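You operate a simulated robot arm through the tools that you are given. There is no shell and no other tool. Be economical: measure what you need, move in short steps, check, and stop when the job is done.

You run a simulated robot arm. Do the job below in one go: nothing can be reset, and whatever is moved stays where it is left.

Task
Swap the empty roll for red tape and wind it onto the coil.
Fine: empty roll on the free peg; whole length on; arm out with the new roll on it; turntable locked.

Only the result counts: the job must be done as asked and must still hold three seconds after the hand-in. Knocking over, shifting, dropping, spilling or breaking anything else fails it.

Robot
A 6-joint arm with a two-finger parallel gripper, fixed in place. Base frame: the origin is at the foot of the arm, x ahead of it, y to its left, z up; the work surface is at about z = 830. Lengths are in mm, angles in degrees, forces in N, time in s.
With the tool pointing down near the work surface it reaches from about 260 to 680 mm from the base axis. Its first joint turns from -66.0 to 66.0 degrees. Payload 2.9 kg.
The TCP is the grasp point between the finger pads, 30 mm short of the fingertips. In the tool frame z runs along the fingers and y along their closing line. Largest opening 110 mm; finger width 20, thickness 10; the body of the gripper, 48 by 112 mm, starts 55 mm behind the TCP.
Orientation is that of the tool frame in the base frame, as a unit quaternion [x, y, z, w]. With the fingers straight down and closing along the base's y, the tool's x points along the base's -x, its y along +y and its z along -z.

Tools
- The arm moves only by the tool play_rows. Its argument "motion" is a list that holds one entry, the list of rows, each a list of 7 numbers: the finger opening in mm, from 0 to 110, then the shift along the tool's x, y, z in mm, then the turn, a rotation vector about the tool's x, y, z in degrees. In form: [[[jaw, dx, dy, dz, ax, ay, az], ...]]. A call has 1 to 20 rows; each row shifts and turns the commanded pose from where the row before left it, along the tool's axes as they then stand. A row lasts 0.2 s, in which the tool goes at most 50 mm and 8.6 degrees; a call with a longer step from one row to the next is refused whole, and so is a gripper value outside its range. A pose out of reach is approached as far as the arm can. The call stops where the force on the tool passes 40 N (or 10 N more than at its start, if that is more) or the arm is blocked; 0.2 s more then pass. The fingers move at their own pace (about 108 mm/s each) and stop on an object; they squeeze with about 37 N. The grip force told is the motor's: it shows also when the fingers shut on nothing. Time passes only in rows, and 0.2 s behind the last, so rows that do not move let the fingers close. The reply holds the time, the measured pose of the TCP, the force on the tool along the base axes, the opening and the grip force, in the units named above and with some noise, with the torque about the TCP (base axes, N m) and any sound that the robot's microphone picked up.
- Cameras (640 x 400 px; columns grow to the right, rows downward): "scene" is fixed at [77.5, 431.1, 1383.3]; the picture's right is [-0.78, -0.62, 0.00], its down [-0.36, 0.45, -0.82] and it looks along [0.51, -0.64, -0.58] (base axes); focal length 280 px, centre (320, 200). "wrist" rides on the gripper at [72, 17, -103] in the tool frame; the picture's right is [-0.23, 0.97, 0.00], its down [-0.76, -0.18, -0.62] and it looks along [-0.61, -0.14, 0.78] (tool axes); focal length 222 px, centre (320, 200). There is no depth. A picture from a camera that has moved, and an enlarged one, comes with that camera's place and axes in the base frame and with its lens.
- snapshot(camera): a new picture of that camera. No time passes.
- enlarge(camera, box): a new picture of the part [left, top, right, bottom] of that camera's present view, enlarged. No time passes.
- close_job(): hands the job in; it is judged then, once.

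Work in short steps. Places have to be worked out from the pictures, the camera data and where the tool is seen: move nearer, look again, correct. Check each grasp and each placing, and mend what went wrong. You have 120 turns and 64 pictures in all, those below and enlarged ones among them. Open the gripper and draw the arm clear of the work before you hand the job in, unless the task says otherwise; then end with one line.

The tools are called after ">>>" by a JSON object that holds its "op" and its "data". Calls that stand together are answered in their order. play_rows: Moves the arm, as the interface text tells. Its arguments: {"type":"object","properties":{"motion":{"type":"array","items":{"type":"array","items":{"type":"array","items":{"type":"number"}}}}},"required":["motion"]} The other tools are called the same way: snapshot (camera) takes a picture; enlarge (camera, box) takes an enlarged picture of a part of a camera's view; close_job () hands the job in.

At the start:

```text
time_s: 0.0
eef_pos: [442.8, -80.5, 1221.5]
ee_rot: [0.0, 1.0, -0.001, 0.0]
wrist_force: [-0.6, 0.5, -0.1]
moment: [-0.01, 0.01, -0.01]
width: 109.8
grip_force: 0.0
```

scene: 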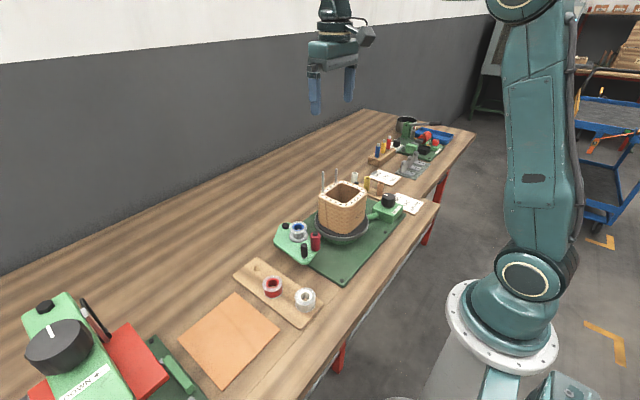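
wrist: 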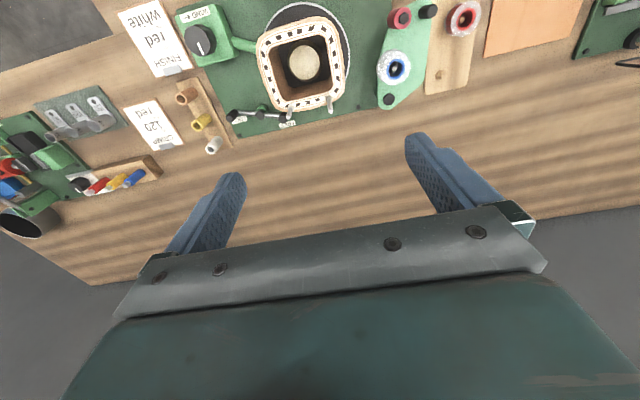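

I'll look closely at the winder area in both views before any motion.

>>> {"op": "enlarge", "data": {"camera": "scene", "box": [220, 150, 440, 330]}}

>>> {"op": "enlarge", "data": {"camera": "wrist", "box": [100, 0, 500, 160]}}

```text
2.22 times, centred on (330, 240) of scene
camera zoom: at [77.5, 431.1, 1383.3], right [-0.78, -0.62, 0.0], down [-0.36, 0.45, -0.82], along [0.51, -0.64, -0.58], focal length 622 px, centre (298, 111)
```

zoom: 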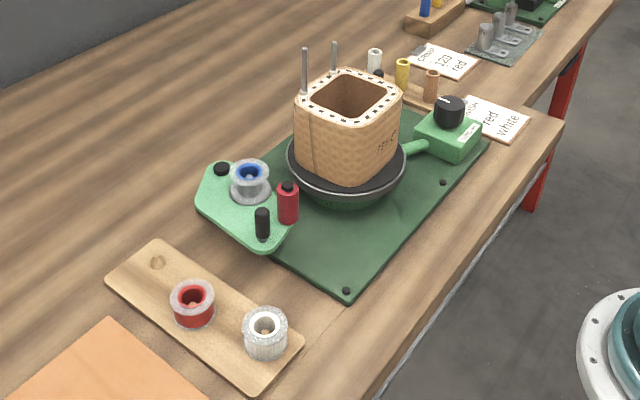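

```text
1.60 times, centred on (300, 80) of wrist
camera zoom: at [368.5, -63.0, 1326.0], right [0.23, 0.97, 0.0], down [0.76, -0.18, 0.62], along [0.61, -0.14, -0.78], focal length 355 px, centre (352, 392)
```

zoom: 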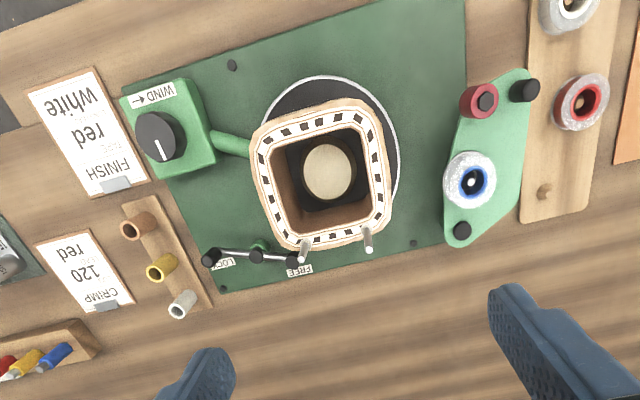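

The turntable with coil is at about (407,-91), the feeder arm with empty roll at about (457,49), and the wooden peg board at y≈140-170. I'll move nearer for a better view.

>>> {"op": "play_rows", "data": {"motion": [[[110, 16, 22, 28, 0, 0, 0], [110, 16, 22, 28, 0, 0, 0], [110, 16, 22, 28, 0, 0, 0], [110, 16, 22, 28, 0, 0, 0], [110, 16, 22, 28, 0, 0, 0]]]}}

>>> {"op": "snapshot", "data": {"camera": "wrist"}}

>>> {"op": "snapshot", "data": {"camera": "scene"}}

```text
time_s: 1.2
eef_pos: [360.4, 27.7, 1081.8]
ee_rot: [-0.001, 1.0, 0.0, 0.001]
wrist_force: [0.7, 0.5, 0.0]
moment: [0.0, 0.01, -0.01]
width: 110.1
grip_force: 0.1
```

```text
59 pictures are left
camera wrist: at [287.0, 44.6, 1185.6], right [0.23, 0.97, 0.0], down [0.76, -0.18, 0.62], along [0.61, -0.14, -0.78], focal length 222 px, centre (320, 200)
```

wrist: 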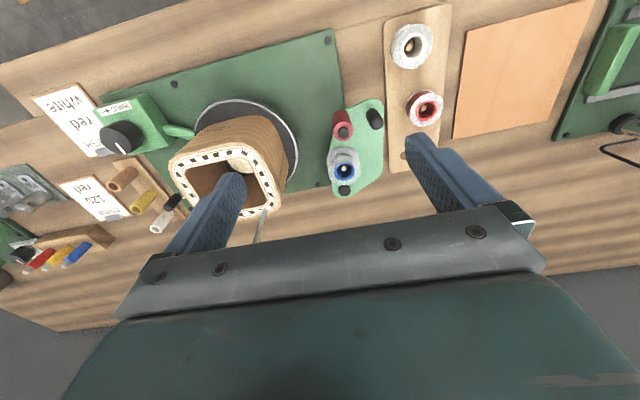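

```text
58 pictures are left
```

scene: 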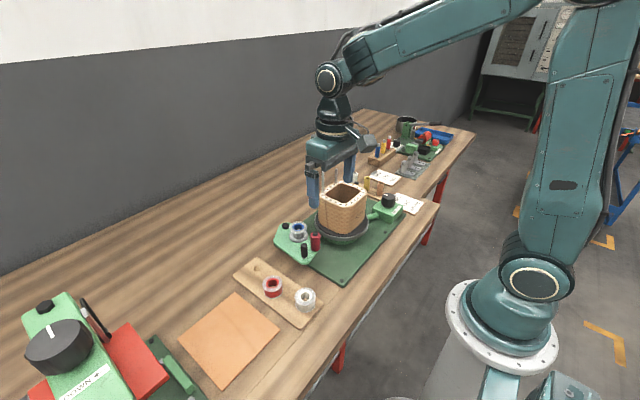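

Now enlarge the feeder arm and pegs for precise positions.

>>> {"op": "enlarge", "data": {"camera": "wrist", "box": [300, 0, 480, 210]}}

>>> {"op": "enlarge", "data": {"camera": "wrist", "box": [40, 60, 300, 240]}}

>>> {"op": "enlarge", "data": {"camera": "scene", "box": [265, 165, 425, 275]}}

```text
1.90 times, centred on (390, 105) of wrist
camera zoom: at [287.0, 44.6, 1185.6], right [0.23, 0.97, 0.0], down [0.76, -0.18, 0.62], along [0.61, -0.14, -0.78], focal length 423 px, centre (187, 381)
```

zoom: 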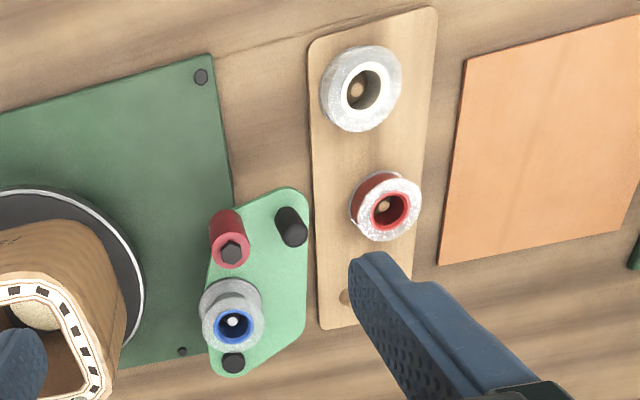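

```text
2.22 times, centred on (170, 150) of wrist
camera zoom: at [287.0, 44.6, 1185.6], right [0.23, 0.97, 0.0], down [0.76, -0.18, 0.62], along [0.61, -0.14, -0.78], focal length 494 px, centre (653, 311)
```

zoom: 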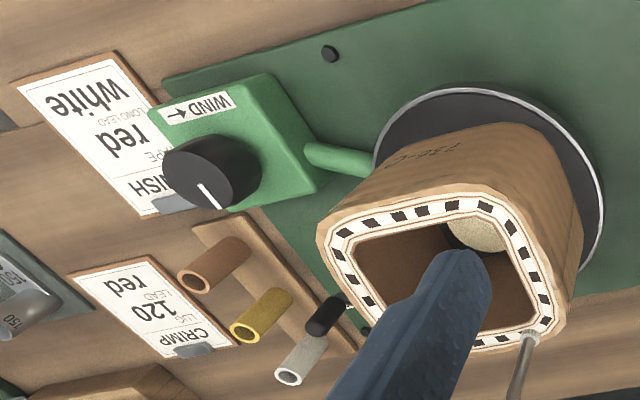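

```text
3.64 times, centred on (345, 220) of scene
camera zoom: at [77.5, 431.1, 1383.3], right [-0.78, -0.62, 0.0], down [-0.36, 0.45, -0.82], along [0.51, -0.64, -0.58], focal length 1018 px, centre (229, 127)
```

zoom: 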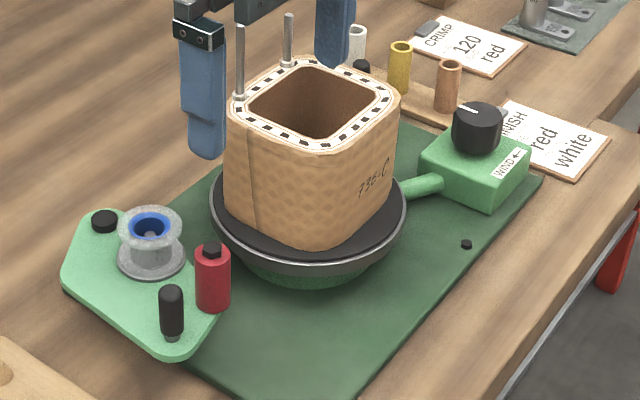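

The feeder arm is currently swung out, with pivot cap at far end, red roller and black handle post. I'll look now at the lever and WIND knob, staying high over the coil's tall pins.

>>> {"op": "play_rows", "data": {"motion": [[[110, 0, 0, -40, 0, 0, 0], [110, 0, -10, -30, 0, 0, 0], [110, -10, -40, 0, 0, 0, 0], [110, -15, -40, 0, 0, 0, 0], [110, -15, -40, 0, 0, 0, 0], [110, -15, -40, 0, 0, 0, 0], [110, -15, -40, 0, 0, 0, 0], [110, 0, -20, 0, 0, 0, 0], [110, 0, -20, 40, 0, 0, 0]]]}}

>>> {"op": "snapshot", "data": {"camera": "wrist"}}

```text
time_s: 3.2
eef_pos: [434.3, -219.8, 1110.3]
ee_rot: [0.0, 1.0, 0.0, 0.0]
wrist_force: [-0.2, -0.3, -0.4]
moment: [0.03, 0.0, 0.0]
width: 109.9
grip_force: 0.0
```

```text
54 pictures are left
camera wrist: at [360.2, -202.7, 1214.6], right [0.23, 0.97, 0.0], down [0.76, -0.18, 0.62], along [0.61, -0.14, -0.78], focal length 222 px, centre (320, 200)
```

wrist: 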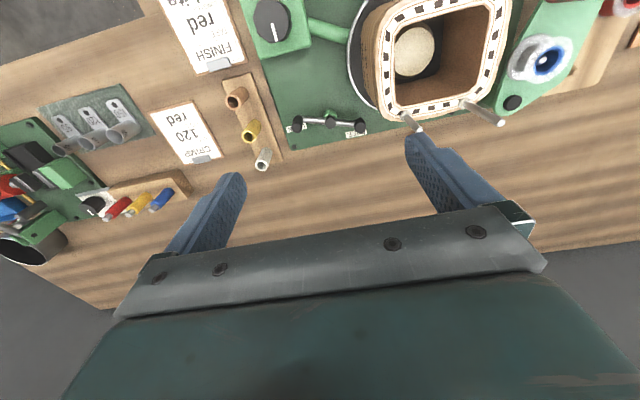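

Zoom on the lock lever, the knob, and the cards.

>>> {"op": "enlarge", "data": {"camera": "wrist", "box": [270, 80, 400, 160]}}

>>> {"op": "enlarge", "data": {"camera": "wrist", "box": [150, 0, 350, 130]}}

```text
4.92 times, centred on (335, 120) of wrist
camera zoom: at [360.2, -202.7, 1214.6], right [0.23, 0.97, 0.0], down [0.76, -0.18, 0.62], along [0.61, -0.14, -0.78], focal length 1094 px, centre (246, 594)
```

zoom: 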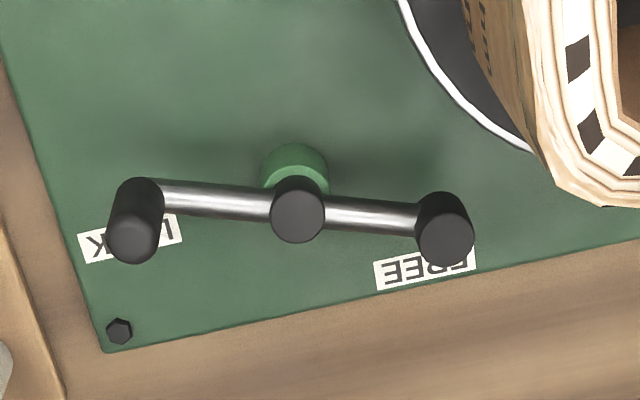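

```text
3.08 times, centred on (250, 65) of wrist
camera zoom: at [360.2, -202.7, 1214.6], right [0.23, 0.97, 0.0], down [0.76, -0.18, 0.62], along [0.61, -0.14, -0.78], focal length 684 px, centre (535, 615)
```

zoom: 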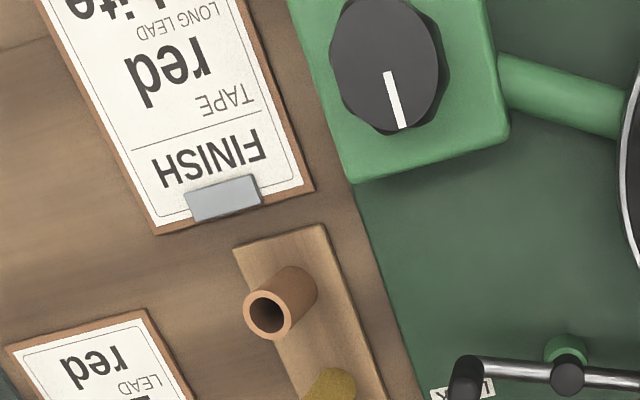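

The lock control looks like a two-ended rocker or T-lever (LOCK end, FREE end). I need a lower viewpoint to tell which; I'll close the fingers somewhat and lower beside the coil.

>>> {"op": "play_rows", "data": {"motion": [[[40, 20, -15, 20, 0, 0, 0], [40, 20, -15, 30, 0, 0, 0], [40, 20, 0, 40, 0, 0, 0], [40, 0, 0, 40, 0, 0, 0]]]}}

>>> {"op": "snapshot", "data": {"camera": "wrist"}}

>>> {"op": "enlarge", "data": {"camera": "wrist", "box": [280, 60, 480, 200]}}

```text
time_s: 4.2
eef_pos: [373.5, -250.3, 983.5]
ee_rot: [0.001, 1.0, 0.0, 0.0]
wrist_force: [-0.1, 0.7, -0.2]
moment: [-0.01, 0.0, -0.03]
width: 39.9
grip_force: 0.1
```

```text
51 pictures are left
camera wrist: at [300.2, -233.2, 1087.3], right [0.23, 0.97, 0.0], down [0.76, -0.18, 0.62], along [0.61, -0.14, -0.78], focal length 222 px, centre (320, 200)
```

wrist: 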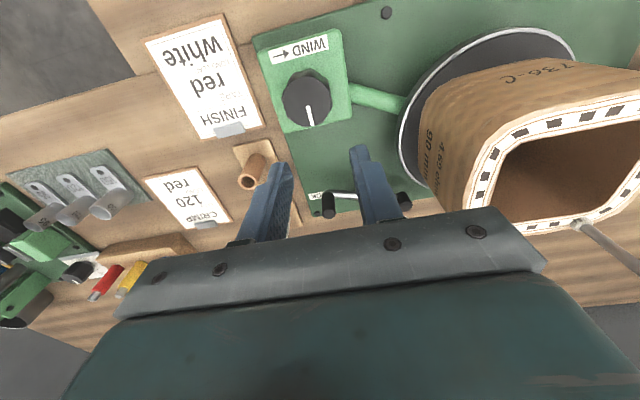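

```text
2.86 times, centred on (380, 130) of wrist
camera zoom: at [300.2, -233.2, 1087.3], right [0.23, 0.97, 0.0], down [0.76, -0.18, 0.62], along [0.61, -0.14, -0.78], focal length 635 px, centre (149, 400)
```

zoom: 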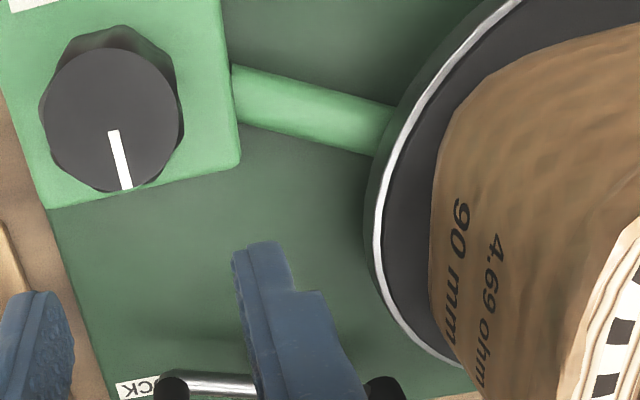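

The fingers hide the lever; I'll pitch the camera up to look at it obliquely (about 40° elevation).

>>> {"op": "play_rows", "data": {"motion": [[[40, 0, 0, 0, 0, -8.5, 0], [40, 0, 0, 0, 0, -8.5, 0], [40, 0, 0, 0, 0, -8.5, 0], [40, 0, 0, 0, 0, -8.5, 0], [40, -20, 2, 27, 0, 0, 0], [40, -20, 2, 27, 0, 0, 0], [40, -20, 2, 27, 0, 0, 0]]]}}

>>> {"op": "enlarge", "data": {"camera": "wrist", "box": [160, 0, 480, 200]}}

```text
time_s: 5.8
eef_pos: [468.4, -243.9, 948.1]
ee_rot: [0.0, 0.956, 0.0, 0.293]
wrist_force: [0.2, 0.0, -0.6]
moment: [0.01, 0.0, 0.03]
width: 39.9
grip_force: 0.1
```

```text
2.00 times, centred on (320, 100) of wrist
camera zoom: at [349.5, -227.8, 993.9], right [0.19, 0.97, 0.13], down [0.28, -0.18, 0.94], along [0.94, -0.14, -0.31], focal length 444 px, centre (320, 400)
```

zoom: 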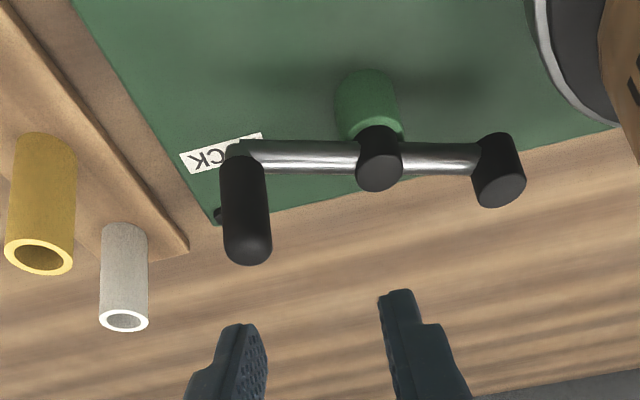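

So it is a swivel lever: handle post at the LOCK end now, short counterweight at the FREE end. I'll do the roll swap first: go back up, level the tool, and move above the empty roll near (451,42).

>>> {"op": "play_rows", "data": {"motion": [[[40, -21, 0, -31, 0, 0, 0], [40, -21, 0, -31, 0, 0, 0], [40, -21, 0, -31, 0, 0, 0], [40, -21, 0, -31, 0, 0, 0], [60, 0, 0, 0, 0, 8.5, 0], [60, 0, 0, 0, 0, 8.5, 0], [80, 0, 0, 0, 0, 8.5, 0], [80, 0, 0, 0, 0, 8.5, 0], [80, 0, 40, 0, 0, 0, 0], [80, 0, 40, 0, 0, 0, 0], [80, 0, 40, 0, 0, 0, 0], [80, 0, 40, 0, 0, 0, 0], [80, 3, 42, 0, 0, 0, 0], [80, 3, 42, 0, 0, 0, 0], [80, 3, 42, 0, 0, 0, 0], [80, 4, 0, 40, 0, 0, 0], [80, 4, 0, 40, 0, 0, 0]]]}}

>>> {"op": "snapshot", "data": {"camera": "wrist"}}

```text
time_s: 9.4
eef_pos: [452.5, 42.4, 1015.6]
ee_rot: [0.0, 1.0, 0.0, 0.001]
wrist_force: [-0.9, 0.1, -0.8]
moment: [0.01, 0.0, -0.02]
width: 79.7
grip_force: 0.1
```

```text
48 pictures are left
camera wrist: at [378.6, 59.3, 1119.7], right [0.23, 0.97, 0.0], down [0.76, -0.18, 0.62], along [0.61, -0.14, -0.78], focal length 222 px, centre (320, 200)
```

wrist: 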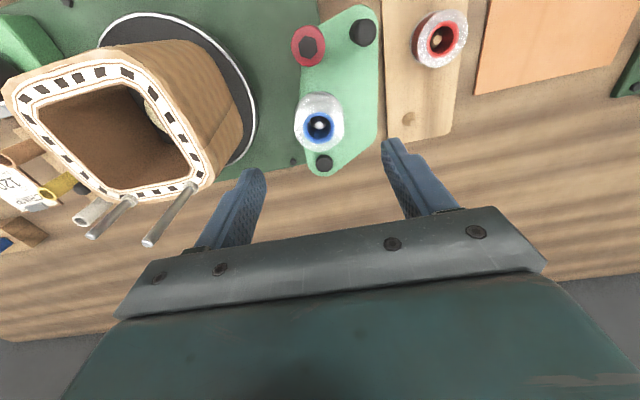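

The spool is centred at column 319 — y is aligned; I'll descend to just above it and check again.

>>> {"op": "play_rows", "data": {"motion": [[[80, 0, 0, 30, 0, 0, 0], [80, 0, 0, 30, 0, 0, 0]]]}}

>>> {"op": "enlarge", "data": {"camera": "wrist", "box": [220, 60, 420, 200]}}

>>> {"op": "enlarge", "data": {"camera": "scene", "box": [230, 190, 350, 270]}}

```text
time_s: 10.0
eef_pos: [452.0, 42.8, 956.4]
ee_rot: [0.0, 1.0, 0.001, 0.001]
wrist_force: [-0.2, 0.4, -0.9]
moment: [0.0, 0.0, 0.0]
width: 80.3
grip_force: 0.1
```

```text
2.86 times, centred on (320, 130) of wrist
camera zoom: at [378.0, 59.2, 1060.5], right [0.23, 0.97, 0.0], down [0.76, -0.18, 0.62], along [0.61, -0.14, -0.78], focal length 635 px, centre (320, 400)
```

zoom: 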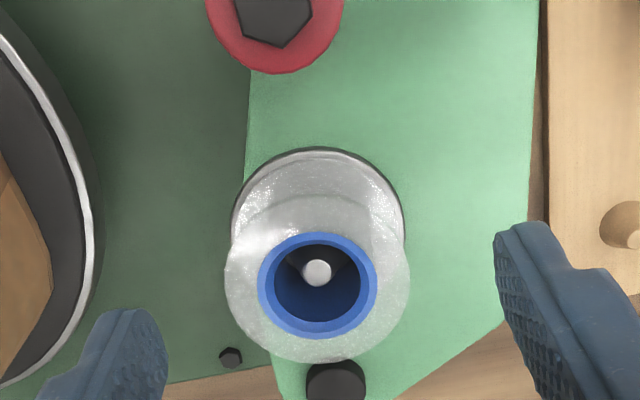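

```text
5.00 times, centred on (290, 230) of scene
camera zoom: at [77.5, 431.1, 1383.3], right [-0.78, -0.62, 0.0], down [-0.36, 0.45, -0.82], along [0.51, -0.64, -0.58], focal length 1400 px, centre (470, 50)
```

zoom: 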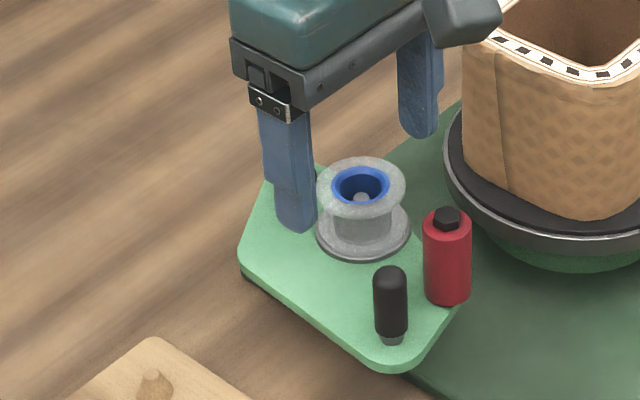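

Scene and wrist views agree that the roll top is at about (452,42,921), Ø45, ~34 tall. I'll descend to z≈921 (tips just above the feeder plate) with a narrower opening and then close.

>>> {"op": "play_rows", "data": {"motion": [[[66, 0, 0, 0, 0, 0, 0], [66, 0, 0, 12, 0, 0, 0], [66, 0, 0, 12, 0, 0, 0], [66, 0, 0, 11, 0, 0, 0], [66, 0, 0, 0, 0, 0, 0]]]}}

>>> {"op": "enlarge", "data": {"camera": "scene", "box": [230, 190, 350, 270]}}

>>> {"op": "enlarge", "data": {"camera": "wrist", "box": [220, 60, 420, 200]}}

```text
time_s: 11.2
eef_pos: [450.9, 43.1, 923.0]
ee_rot: [0.001, 1.0, 0.0, 0.0]
wrist_force: [-0.6, -0.9, -0.4]
moment: [-0.01, 0.0, -0.02]
width: 66.0
grip_force: 0.0
```

```text
5.00 times, centred on (290, 230) of scene
camera zoom: at [77.5, 431.1, 1383.3], right [-0.78, -0.62, 0.0], down [-0.36, 0.45, -0.82], along [0.51, -0.64, -0.58], focal length 1400 px, centre (470, 50)
```

zoom: 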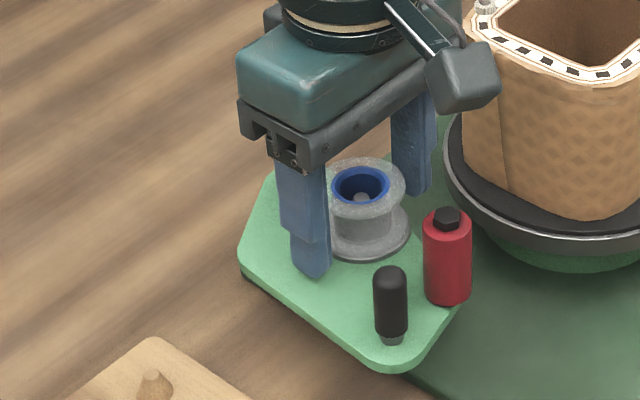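

```text
2.86 times, centred on (320, 130) of wrist
camera zoom: at [377.3, 59.6, 1026.6], right [0.23, 0.97, 0.0], down [0.76, -0.18, 0.62], along [0.61, -0.14, -0.78], focal length 635 px, centre (320, 400)
```

zoom: 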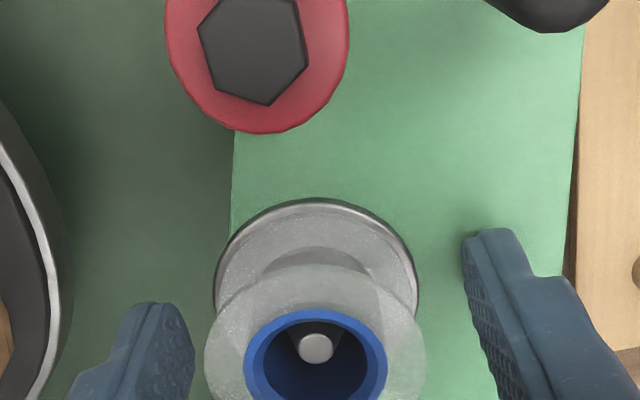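

Aligned. Closing on the roll flanges.

>>> {"op": "play_rows", "data": {"motion": [[[40, 0, 0, 0, 0, 0, 0], [36, 0, 0, 0, 0, 0, 0], [36, 0, 0, 0, 0, 0, 0]]]}}

```text
time_s: 12.0
eef_pos: [451.2, 42.1, 922.9]
ee_rot: [0.0, 1.0, 0.0, 0.001]
wrist_force: [0.2, 0.4, 1.3]
moment: [-0.02, 0.01, 0.01]
width: 44.7
grip_force: 37.0
```

Gripped at 44.7 mm. Lifting straight up.

>>> {"op": "play_rows", "data": {"motion": [[[36, 0, 0, -8, 0, 0, 0], [36, 0, 0, -12, 0, 0, 0], [36, 0, 0, -20, 0, 0, 0], [36, 0, 0, -25, 0, 0, 0], [36, 0, 0, -25, 0, 0, 0]]]}}

>>> {"op": "snapshot", "data": {"camera": "wrist"}}

>>> {"op": "enlarge", "data": {"camera": "scene", "box": [220, 150, 370, 310]}}

```text
time_s: 13.2
eef_pos: [451.0, 42.0, 1012.9]
ee_rot: [-0.001, 1.0, 0.001, 0.0]
wrist_force: [-0.8, 0.5, -0.5]
moment: [0.0, -0.03, 0.04]
width: 44.5
grip_force: 37.2
```

```text
43 pictures are left
camera wrist: at [377.5, 58.3, 1117.3], right [0.23, 0.97, 0.0], down [0.76, -0.18, 0.62], along [0.61, -0.14, -0.78], focal length 222 px, centre (320, 200)
```

wrist: 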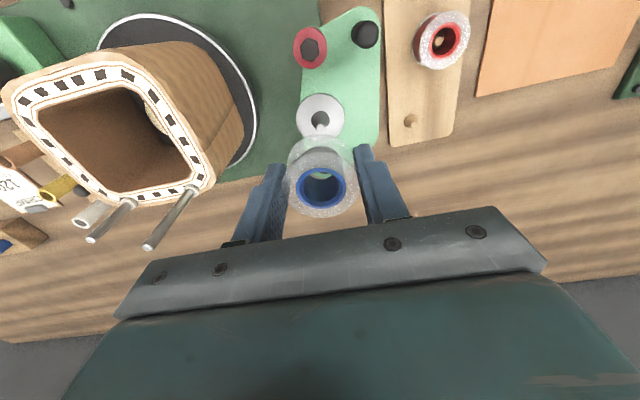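

```text
2.50 times, centred on (295, 230) of scene
camera zoom: at [77.4, 431.1, 1383.3], right [-0.78, -0.62, 0.0], down [-0.36, 0.45, -0.82], along [0.51, -0.64, -0.58], focal length 700 px, centre (382, 125)
```

zoom: 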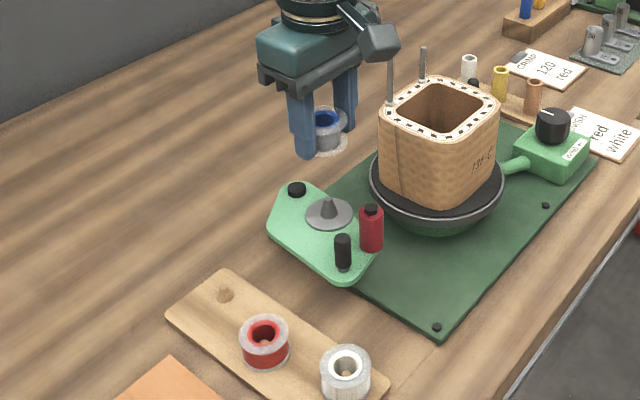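

Roll is out; the spindle is a cone pin on a disc. Next I move over the free peg near (487,140).

>>> {"op": "play_rows", "data": {"motion": [[[36, -12, 32, 0, 0, 0, 0], [36, -12, 33, 0, 0, 0, 0], [36, -12, 33, 20, 0, 0, 0], [36, 0, 0, 20, 0, 0, 0], [36, 0, 0, 0, 0, 0, 0]]]}}

>>> {"op": "snapshot", "data": {"camera": "wrist"}}

>>> {"op": "enlarge", "data": {"camera": "scene", "box": [200, 190, 350, 340]}}

```text
time_s: 14.4
eef_pos: [486.3, 141.3, 973.3]
ee_rot: [0.0, 1.0, 0.0, 0.0]
wrist_force: [1.3, 1.4, 0.0]
moment: [0.01, 0.01, 0.0]
width: 45.0
grip_force: 36.2
```

```text
41 pictures are left
camera wrist: at [413.3, 157.9, 1076.7], right [0.23, 0.97, 0.0], down [0.76, -0.18, 0.62], along [0.61, -0.14, -0.78], focal length 222 px, centre (320, 200)
```

wrist: 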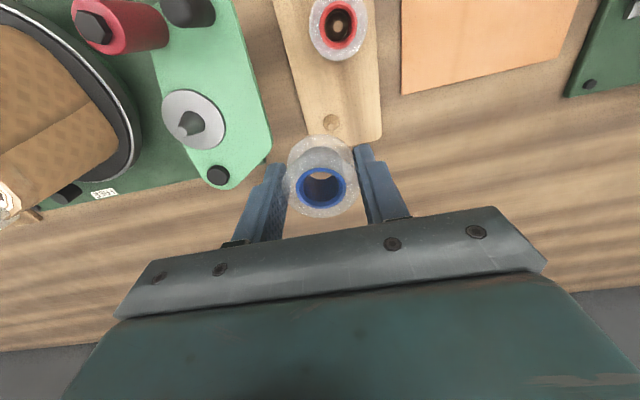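

```text
2.67 times, centred on (275, 265) of scene
camera zoom: at [77.5, 431.2, 1383.3], right [-0.78, -0.62, 0.0], down [-0.36, 0.45, -0.82], along [0.51, -0.64, -0.58], focal length 746 px, centre (440, 27)
```

zoom: 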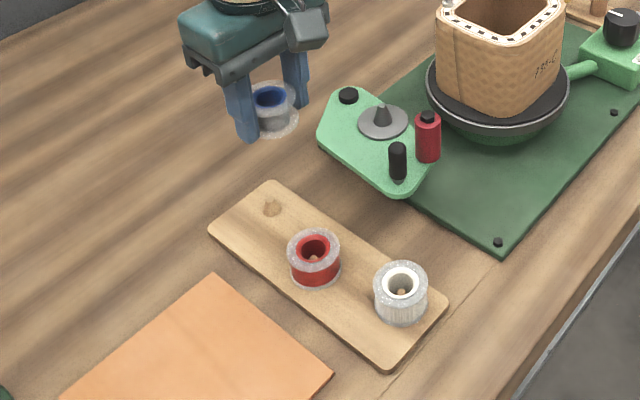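

Triangulation suggests the peg's height is lower than assumed; I zoom in on the peg and red roll.

>>> {"op": "enlarge", "data": {"camera": "wrist", "box": [270, 0, 390, 150]}}

>>> {"op": "enlarge", "data": {"camera": "scene", "box": [235, 245, 325, 335]}}

```text
2.67 times, centred on (330, 75) of wrist
camera zoom: at [413.3, 157.9, 1076.7], right [0.23, 0.97, 0.0], down [0.76, -0.18, 0.62], along [0.61, -0.14, -0.78], focal length 592 px, centre (293, 533)
```

zoom: 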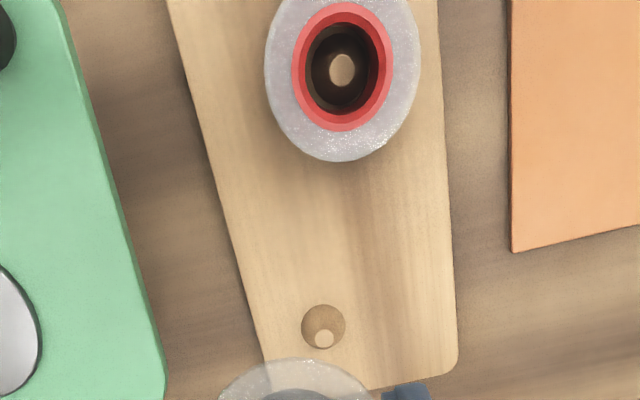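

```text
4.44 times, centred on (280, 290) of scene
camera zoom: at [77.5, 431.2, 1383.3], right [-0.78, -0.62, 0.0], down [-0.36, 0.45, -0.82], along [0.51, -0.64, -0.58], focal length 1244 px, centre (498, -200)
```

zoom: 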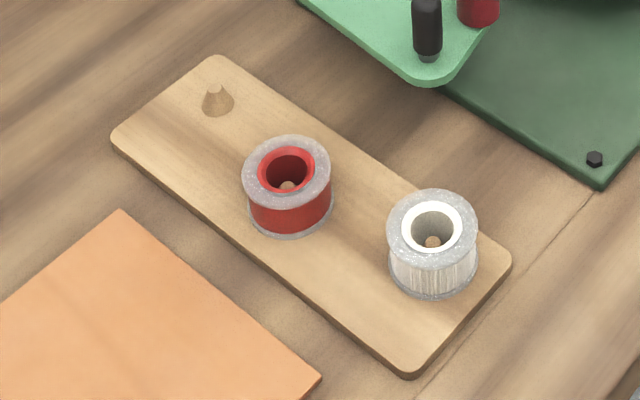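

Peg is a cone with tip at about (500,150,~838). I shift over it and descend partway, then check.

>>> {"op": "play_rows", "data": {"motion": [[[36, -14, 8.7, 0, 0, 0, 0], [36, 0, 0, 25, 0, 0, 0], [36, 0, 0, 25, 0, 0, 0], [36, 0, 0, 25, 0, 0, 0], [36, 0, 0, 0, 0, 0, 0]]]}}

>>> {"op": "enlarge", "data": {"camera": "wrist", "box": [240, 80, 400, 240]}}

>>> {"op": "enlarge", "data": {"camera": "scene", "box": [215, 210, 305, 300]}}

```text
time_s: 15.6
eef_pos: [501.5, 148.5, 895.7]
ee_rot: [0.0, 1.0, 0.0, 0.0]
wrist_force: [-0.5, 0.8, 0.3]
moment: [-0.01, -0.05, 0.01]
width: 44.6
grip_force: 37.0
```

```text
2.50 times, centred on (320, 160) of wrist
camera zoom: at [427.1, 165.6, 1000.4], right [0.23, 0.97, 0.0], down [0.76, -0.18, 0.62], along [0.61, -0.14, -0.78], focal length 555 px, centre (320, 300)
```

zoom: 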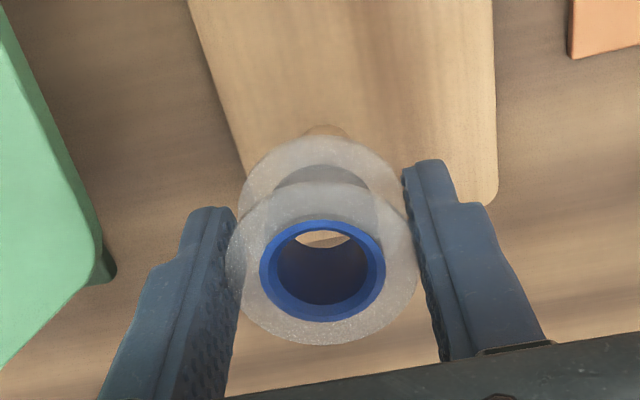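

```text
4.44 times, centred on (260, 255) of scene
camera zoom: at [77.5, 431.1, 1383.3], right [-0.78, -0.62, 0.0], down [-0.36, 0.45, -0.82], along [0.51, -0.64, -0.58], focal length 1244 px, centre (587, -44)
```

zoom: 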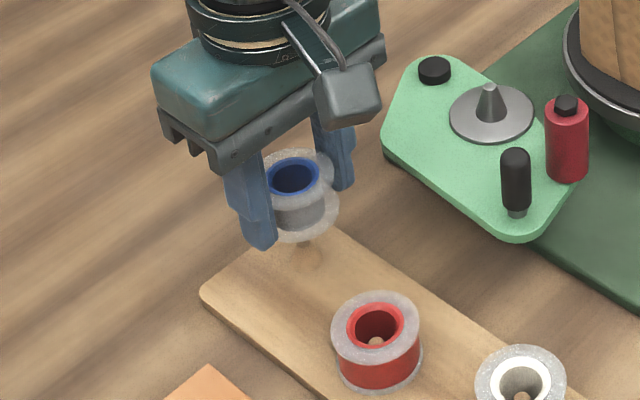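

Cone is nearly under the hole (about 1–2 mm toward +y). Adjust and lower further, watching force.

>>> {"op": "play_rows", "data": {"motion": [[[36, 0, 1.5, 8, 0, 0, 0], [36, 0, 0, 8, 0, 0, 0], [36, 0, 0, 6, 0, 0, 0], [36, 0, 0, 4, 0, 0, 0]]]}}

>>> {"op": "enlarge", "data": {"camera": "scene", "box": [215, 220, 305, 310]}}

>>> {"op": "enlarge", "data": {"camera": "wrist", "box": [240, 80, 400, 240]}}

```text
time_s: 16.6
eef_pos: [501.4, 149.4, 871.3]
ee_rot: [0.0, 1.0, 0.0, 0.0]
wrist_force: [0.0, 0.6, 0.6]
moment: [-0.02, 0.0, 0.0]
width: 44.4
grip_force: 37.1
```

```text
4.44 times, centred on (260, 265) of scene
camera zoom: at [77.5, 431.1, 1383.3], right [-0.78, -0.62, 0.0], down [-0.36, 0.45, -0.82], along [0.51, -0.64, -0.58], focal length 1244 px, centre (587, -89)
```

zoom: 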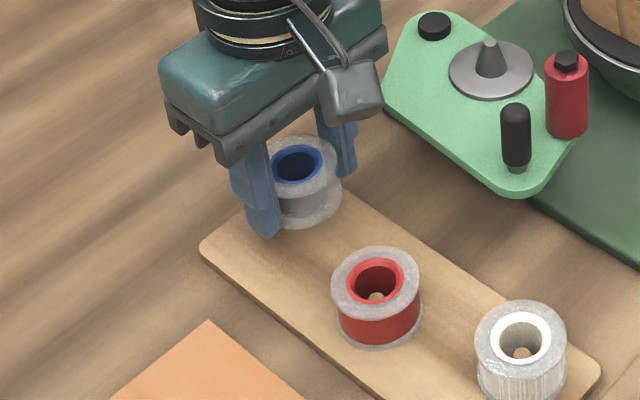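

```text
2.50 times, centred on (320, 160) of wrist
camera zoom: at [427.5, 166.9, 976.1], right [0.23, 0.97, 0.0], down [0.76, -0.18, 0.62], along [0.61, -0.14, -0.78], focal length 555 px, centre (320, 300)
```

zoom: 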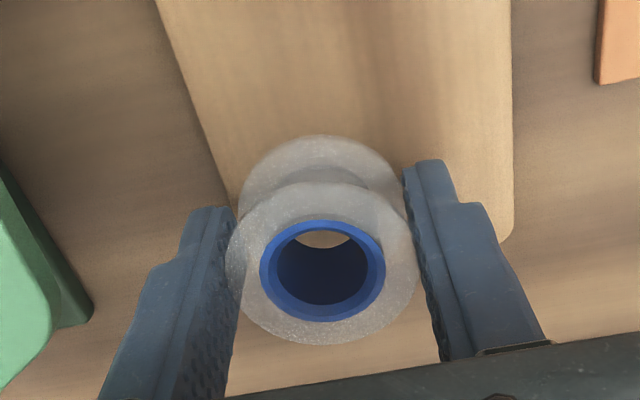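

No contact yet. Lower in small steps until the board pushes back.

>>> {"op": "play_rows", "data": {"motion": [[[36, 0, 0, 2, 0, 0, 0], [36, 0, 0, 2, 0, 0, 0], [36, 0, 0, 2, 0, 0, 0], [36, 0, 0, 0, 0, 0, 0]]]}}

```text
time_s: 17.6
eef_pos: [500.8, 150.8, 865.5]
ee_rot: [0.001, 1.0, 0.0, 0.0]
wrist_force: [0.0, 0.1, -0.5]
moment: [0.02, -0.01, 0.0]
width: 44.2
grip_force: 36.8
```

>>> {"op": "play_rows", "data": {"motion": [[[36, 0, 0, 1.5, 0, 0, 0], [36, 0, 0, 1.5, 0, 0, 0], [36, 0, 0, 1.5, 0, 0, 0], [36, 0, 0, 0, 0, 0, 0]]]}}

>>> {"op": "enlarge", "data": {"camera": "scene", "box": [225, 230, 305, 310]}}

```text
time_s: 18.6
eef_pos: [500.0, 150.1, 862.9]
ee_rot: [-0.001, 1.0, -0.001, 0.0]
wrist_force: [0.5, 0.4, -0.4]
moment: [-0.01, 0.0, -0.02]
width: 44.6
grip_force: 37.0
```

```text
5.00 times, centred on (265, 270) of scene
camera zoom: at [77.5, 431.1, 1383.3], right [-0.78, -0.62, 0.0], down [-0.36, 0.45, -0.82], along [0.51, -0.64, -0.58], focal length 1400 px, centre (595, -150)
```

zoom: 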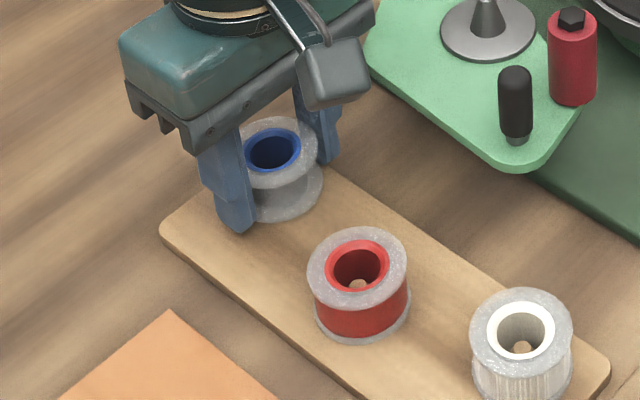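

Still no contact reading; continue down carefully.

>>> {"op": "play_rows", "data": {"motion": [[[36, 0, 0, 1.5, 0, 0, 0], [36, 0, 0, 1.5, 0, 0, 0], [36, 0, 0, 0, 0, 0, 0]]]}}

```text
time_s: 19.4
eef_pos: [500.2, 150.3, 858.4]
ee_rot: [0.001, 1.0, 0.0, 0.0]
wrist_force: [0.9, 0.4, 0.3]
moment: [0.02, -0.01, 0.0]
width: 44.7
grip_force: 36.6
```

>>> {"op": "play_rows", "data": {"motion": [[[36, 0, 0, 1.5, 0, 0, 0], [36, 0, 0, 1.5, 0, 0, 0], [36, 0, 0, 0, 0, 0, 0]]]}}

>>> {"op": "enlarge", "data": {"camera": "scene", "box": [225, 230, 305, 310]}}

```text
time_s: 20.2
eef_pos: [501.0, 149.3, 857.6]
ee_rot: [0.0, 1.0, 0.0, 0.003]
wrist_force: [-7.6, -3.0, 34.3]
moment: [-0.49, 0.57, -0.07]
width: 44.9
grip_force: 37.3
```

```text
5.00 times, centred on (265, 270) of scene
camera zoom: at [76.7, 430.9, 1383.4], right [-0.78, -0.62, 0.0], down [-0.36, 0.45, -0.82], along [0.51, -0.64, -0.57], focal length 1400 px, centre (595, -150)
```

zoom: 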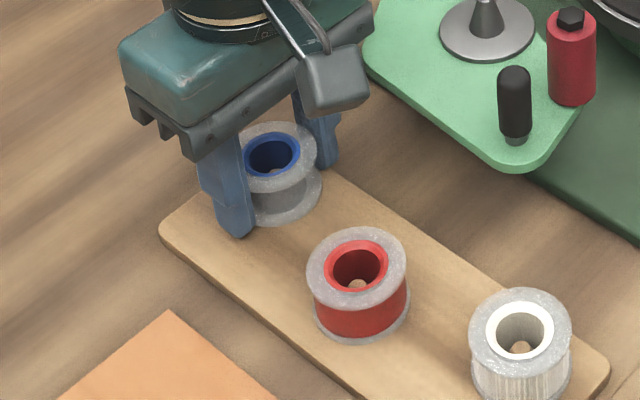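

Contact at z≈857.6. Relieve 1.5 mm and look into the hub.

>>> {"op": "play_rows", "data": {"motion": [[[36, 0, 0, -1.5, 0, 0, 0], [36, 0, 0, 0, 0, 0, 0]]]}}

>>> {"op": "enlarge", "data": {"camera": "wrist", "box": [270, 130, 370, 230]}}

```text
time_s: 20.8
eef_pos: [501.0, 150.8, 856.8]
ee_rot: [0.001, 1.0, 0.001, 0.002]
wrist_force: [2.2, 0.0, 20.6]
moment: [-0.4, 0.16, -0.11]
width: 44.7
grip_force: 36.6
```

```text
4.00 times, centred on (320, 180) of wrist
camera zoom: at [426.9, 167.2, 961.8], right [0.23, 0.97, 0.0], down [0.76, -0.18, 0.63], along [0.61, -0.14, -0.78], focal length 888 px, centre (320, 280)
```

zoom: 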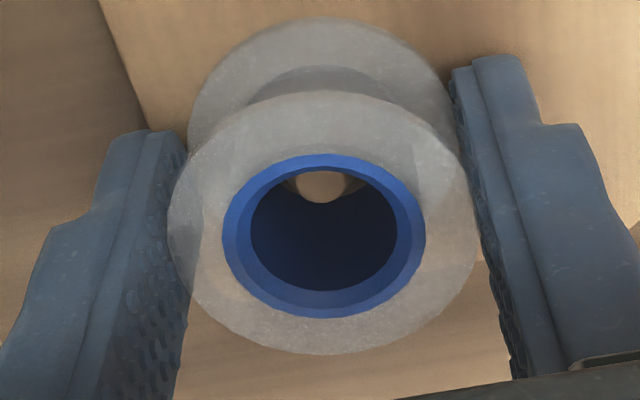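

The peg tip is inside the hub, near centre. Release and rise a bit, then check it's seated.

>>> {"op": "play_rows", "data": {"motion": [[[50, 0, 0, -0.5, 0, 0, 0], [60, 0, 0, 0, 0, 0, 0], [66, 0, 0, -10, 0, 0, 0], [70, 0, 0, -30, 0, 0, 0], [70, 0, 0, -40, 0, 0, 0], [70, 0, 0, -10, 0, 0, 0]]]}}

>>> {"op": "enlarge", "data": {"camera": "scene", "box": [225, 230, 325, 330]}}

>>> {"op": "snapshot", "data": {"camera": "wrist"}}

```text
time_s: 22.2
eef_pos: [498.8, 149.9, 949.4]
ee_rot: [0.0, 1.0, 0.0, 0.0]
wrist_force: [0.3, -0.2, -0.5]
moment: [-0.02, 0.03, 0.0]
width: 70.2
grip_force: 0.1
```

```text
4.00 times, centred on (275, 280) of scene
camera zoom: at [77.4, 431.1, 1383.3], right [-0.78, -0.62, 0.0], down [-0.36, 0.45, -0.82], along [0.51, -0.64, -0.58], focal length 1120 px, centre (500, -120)
```

zoom: 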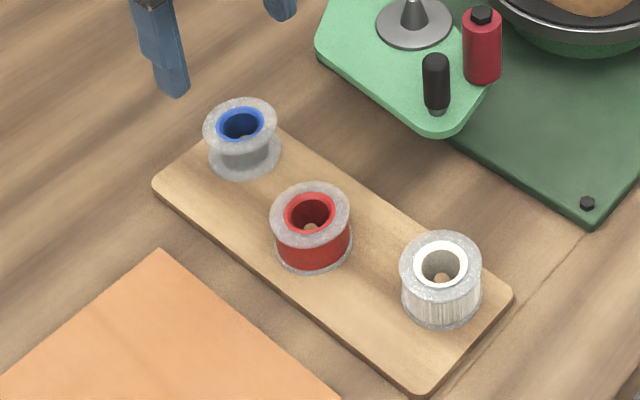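

```text
29 pictures are left
camera wrist: at [426.1, 167.3, 1052.9], right [0.23, 0.97, 0.0], down [0.76, -0.18, 0.62], along [0.61, -0.14, -0.78], focal length 222 px, centre (320, 200)
```

wrist: 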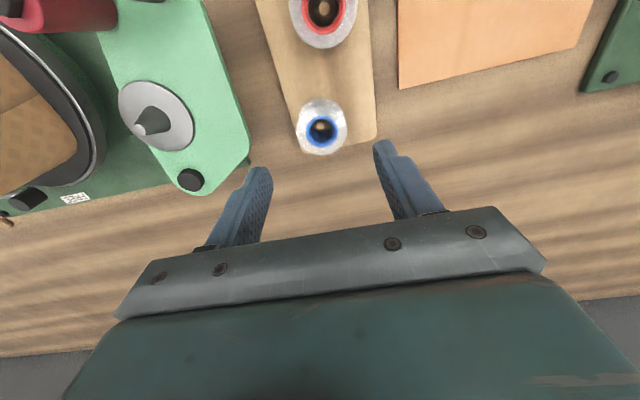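

Empty roll is properly seated on the free peg. Red roll is at about (420.5,171.5) with the same height; moving above it and checking.

>>> {"op": "play_rows", "data": {"motion": [[[70, 26, 7, 0, 0, 0, 0], [70, 27, 7, 0, 0, 0, 0], [70, 27, 7.5, 0, 0, 0, 0], [70, 0, 0, 20, 0, 0, 0], [70, 0, 0, 20, 0, 0, 0], [70, 0, 0, 10, 0, 0, 0]]]}}

>>> {"op": "enlarge", "data": {"camera": "wrist", "box": [220, 80, 420, 220]}}

```text
time_s: 23.6
eef_pos: [420.6, 172.2, 897.2]
ee_rot: [0.0, 1.0, 0.0, 0.0]
wrist_force: [0.5, 1.2, 0.4]
moment: [0.0, 0.01, -0.02]
width: 69.9
grip_force: 0.0
```

```text
2.86 times, centred on (320, 150) of wrist
camera zoom: at [347.1, 188.9, 1002.2], right [0.23, 0.97, 0.0], down [0.76, -0.18, 0.62], along [0.61, -0.14, -0.78], focal length 635 px, centre (320, 343)
```

zoom: 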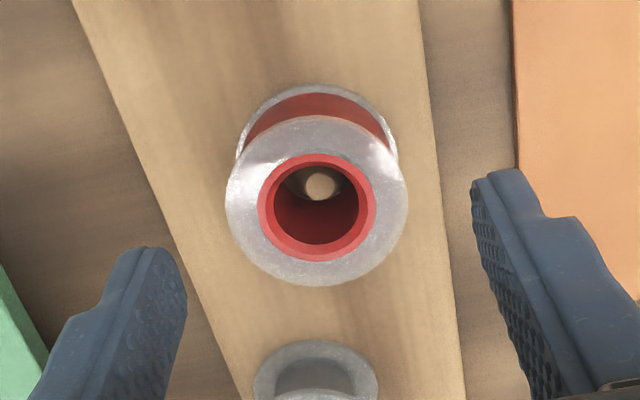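

Nearly centred; shift −2 mm in x and descend to z≈858, then grip.

>>> {"op": "play_rows", "data": {"motion": [[[66, 2, -0.7, 10, 0, 0, 0], [66, 0, 0, 12, 0, 0, 0], [66, 0, 0, 10, 0, 0, 0], [66, 0, 0, 7, 0, 0, 0], [66, 0, 0, 0, 0, 0, 0], [36, 0, 0, 0, 0, 0, 0], [36, 0, 0, 0, 0, 0, 0], [36, 0, 0, 0, 0, 0, 0]]]}}

>>> {"op": "enlarge", "data": {"camera": "wrist", "box": [220, 80, 420, 220]}}

```text
time_s: 25.4
eef_pos: [416.9, 172.2, 859.7]
ee_rot: [-0.001, 1.0, 0.0, 0.0]
wrist_force: [-0.3, -0.4, 0.7]
moment: [-0.03, -0.02, 0.02]
width: 44.3
grip_force: 36.8
```

```text
2.86 times, centred on (320, 150) of wrist
camera zoom: at [344.6, 189.1, 963.1], right [0.23, 0.97, 0.0], down [0.76, -0.18, 0.62], along [0.61, -0.14, -0.78], focal length 635 px, centre (320, 343)
```

zoom: 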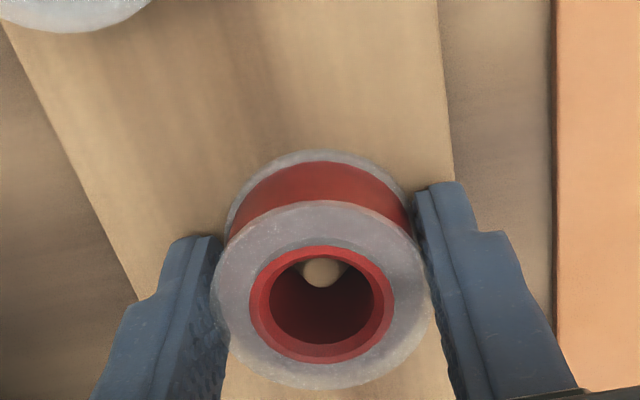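

Red roll gripped. Lift and carry to above the spindle (451,42).

>>> {"op": "play_rows", "data": {"motion": [[[36, 0, 0, -8, 0, 0, 0], [36, 0, 0, -12, 0, 0, 0], [36, 0, 0, -30, 0, 0, 0], [36, 0, 0, -40, 0, 0, 0], [36, 0, 0, -45, 0, 0, 0], [36, 0, 0, 0, 0, 0, 0], [36, -8, -32, 0, 0, 0, 0], [36, -8, -32, 0, 0, 0, 0], [36, -8, -32, 0, 0, 0, 0], [36, -8, -32, 0, 0, 0, 0], [36, 0, 0, 0, 0, 0, 0]]]}}

```text
time_s: 27.8
eef_pos: [451.0, 43.5, 995.8]
ee_rot: [0.001, 1.0, 0.0, 0.0]
wrist_force: [0.3, 0.3, 0.1]
moment: [0.01, -0.01, 0.03]
width: 44.6
grip_force: 36.7
```

Over the spindle. Lower to about 955 and look.

>>> {"op": "play_rows", "data": {"motion": [[[36, 0, -0.5, 20, 0, 0, 0], [36, 0, 0, 15, 0, 0, 0], [36, 0, 0, 0, 0, 0, 0]]]}}

>>> {"op": "enlarge", "data": {"camera": "wrist", "box": [220, 80, 420, 220]}}

```text
time_s: 28.6
eef_pos: [450.5, 42.3, 960.8]
ee_rot: [0.0, 1.0, 0.0, 0.001]
wrist_force: [0.2, 0.3, 0.1]
moment: [0.02, -0.02, 0.01]
width: 44.6
grip_force: 37.3
```

```text
2.86 times, centred on (320, 150) of wrist
camera zoom: at [377.3, 59.6, 1064.2], right [0.23, 0.97, 0.0], down [0.76, -0.18, 0.62], along [0.61, -0.14, -0.78], focal length 635 px, centre (320, 343)
```

zoom: 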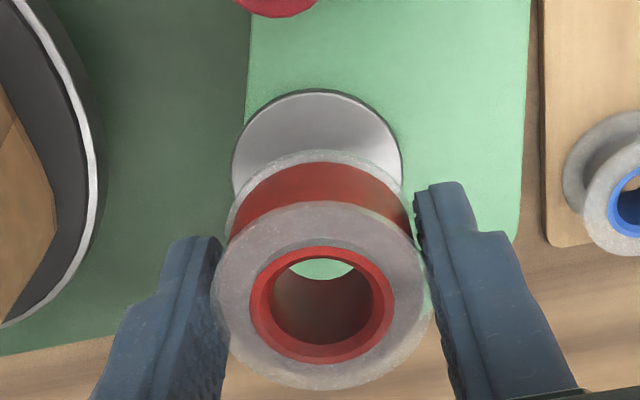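

Disc centre is about 1 mm toward −y; correct and lower toward seating (expected contact ≈925).

>>> {"op": "play_rows", "data": {"motion": [[[36, 0, -0.8, 10, 0, 0, 0], [36, 0, 0, 10, 0, 0, 0], [36, 0, 0, 5, 0, 0, 0], [36, 0, 0, 3, 0, 0, 0], [36, 0, 0, 2, 0, 0, 0], [36, 0, 0, 2, 0, 0, 0], [36, 0, 0, 0, 0, 0, 0]]]}}

```text
time_s: 30.2
eef_pos: [451.1, 41.9, 926.3]
ee_rot: [0.0, 1.0, 0.0, 0.0]
wrist_force: [-0.7, 0.4, -0.6]
moment: [0.0, 0.01, 0.03]
width: 44.5
grip_force: 36.9
```

>>> {"op": "play_rows", "data": {"motion": [[[36, 0, 0, 1, 0, 0, 0], [36, 0, 0, 1, 0, 0, 0], [36, 0, 0, 1, 0, 0, 0], [36, 0, 0, 0, 0, 0, 0]]]}}

>>> {"op": "enlarge", "data": {"camera": "scene", "box": [250, 190, 350, 270]}}

```text
time_s: 31.2
eef_pos: [450.1, 41.1, 923.1]
ee_rot: [0.0, 1.0, 0.0, 0.0]
wrist_force: [-0.7, 0.0, -0.9]
moment: [0.01, 0.0, 0.01]
width: 44.5
grip_force: 37.0
```

```text
5.00 times, centred on (300, 230) of scene
camera zoom: at [77.5, 431.1, 1383.3], right [-0.78, -0.62, 0.0], down [-0.36, 0.45, -0.82], along [0.51, -0.64, -0.58], focal length 1400 px, centre (420, 50)
```

zoom: 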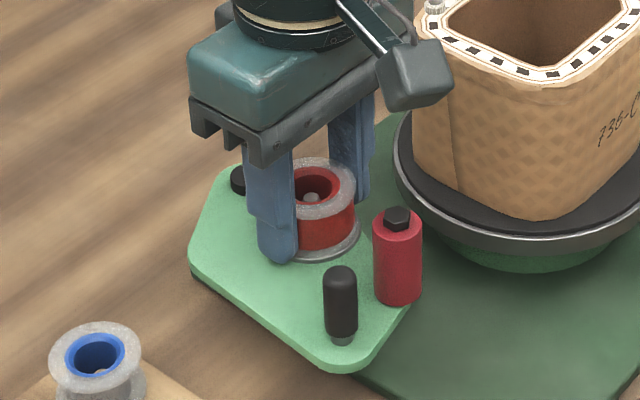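

Spindle tip shows in the hub; lower a touch more until contact.

>>> {"op": "play_rows", "data": {"motion": [[[36, 0, 0.5, 1, 0, 0, 0], [36, 0, 0, 1, 0, 0, 0], [36, 0, 0, 0, 0, 0, 0]]]}}

```text
time_s: 32.0
eef_pos: [450.7, 42.6, 923.0]
ee_rot: [0.0, 1.0, 0.0, 0.001]
wrist_force: [-4.5, 0.1, 21.0]
moment: [-0.08, 0.21, 0.04]
width: 44.6
grip_force: 36.9
```

Roll is seated (21 N at contact). Release, rise, and position above the arm's handle post at about (394,88) with yaw 25° so that the jaws close along the swing tangent.

>>> {"op": "play_rows", "data": {"motion": [[[50, 0, 0, -0.5, 0, 0, 0], [62, 0, 0, 0, 0, 0, 0], [66, 0, 0, -15, 0, 0, 0], [66, 0, 0, -35, 0, 0, 0], [66, 0, 0, -25, 0, 0, 0], [50, 28, 23, 0, 0, 0, 0], [40, 28, 23, 0, 0, 0, 0], [30, 0, 0, 0, 0, 0, 8.4], [30, 0, 0, 0, 0, 0, 8.4], [30, 0, 0, 0, 0, 0, 8.4], [30, 0, 0, 0, 0, 0, 0]]]}}

>>> {"op": "snapshot", "data": {"camera": "wrist"}}

```text
time_s: 34.4
eef_pos: [395.4, 89.5, 997.0]
ee_rot: [0.22, 0.976, 0.0, 0.0]
wrist_force: [0.5, -1.3, 0.2]
moment: [0.0, 0.02, -0.04]
width: 29.8
grip_force: 0.0
```

```text
24 pictures are left
camera wrist: at [335.3, 135.1, 1101.0], right [0.62, 0.78, 0.0], down [0.61, -0.49, 0.62], along [0.49, -0.39, -0.78], focal length 222 px, centre (320, 200)
```

wrist: 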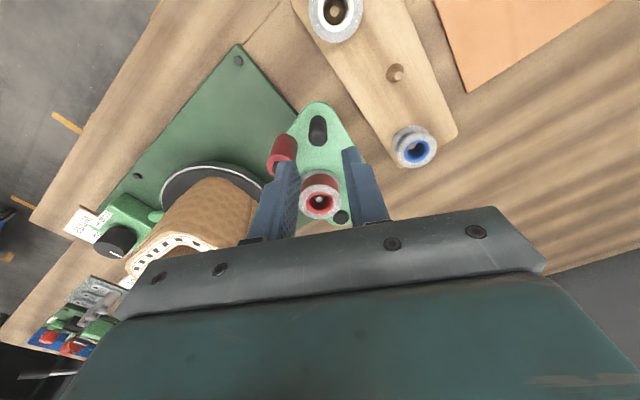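

Handle is centred between the fingers. Narrow jaw to 24 and descend to z≈922 around it.

>>> {"op": "play_rows", "data": {"motion": [[[24, 0, -0.5, 0, 0, 0, 0], [24, 0, 0, 25, 0, 0, 0], [24, 0, 0, 20, 0, 0, 0], [24, 0, 0, 15, 0, 0, 0], [24, 0, 0, 14, 0, 0, 0], [24, 0, 0, 0, 0, 0, 0]]]}}

>>> {"op": "enlarge", "data": {"camera": "scene", "box": [240, 180, 370, 280]}}

```text
time_s: 35.5
eef_pos: [395.8, 87.1, 935.0]
ee_rot: [0.219, 0.976, 0.002, 0.004]
wrist_force: [-3.4, -1.1, 8.2]
moment: [-0.26, 0.04, -0.09]
width: 25.1
grip_force: 0.8
stopped in row 5: the force on the tool passed its limit at 65 N (the readings are from after the stop); the commanded pose is now the measured one
```

```text
4.00 times, centred on (305, 230) of scene
camera zoom: at [77.3, 431.1, 1383.3], right [-0.78, -0.62, 0.0], down [-0.36, 0.45, -0.82], along [0.51, -0.64, -0.57], focal length 1120 px, centre (380, 80)
```

zoom: 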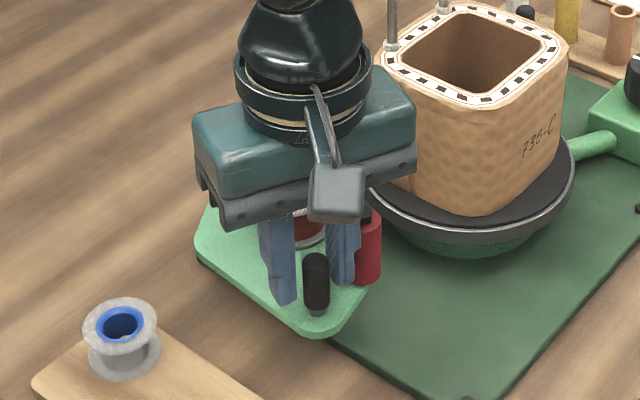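

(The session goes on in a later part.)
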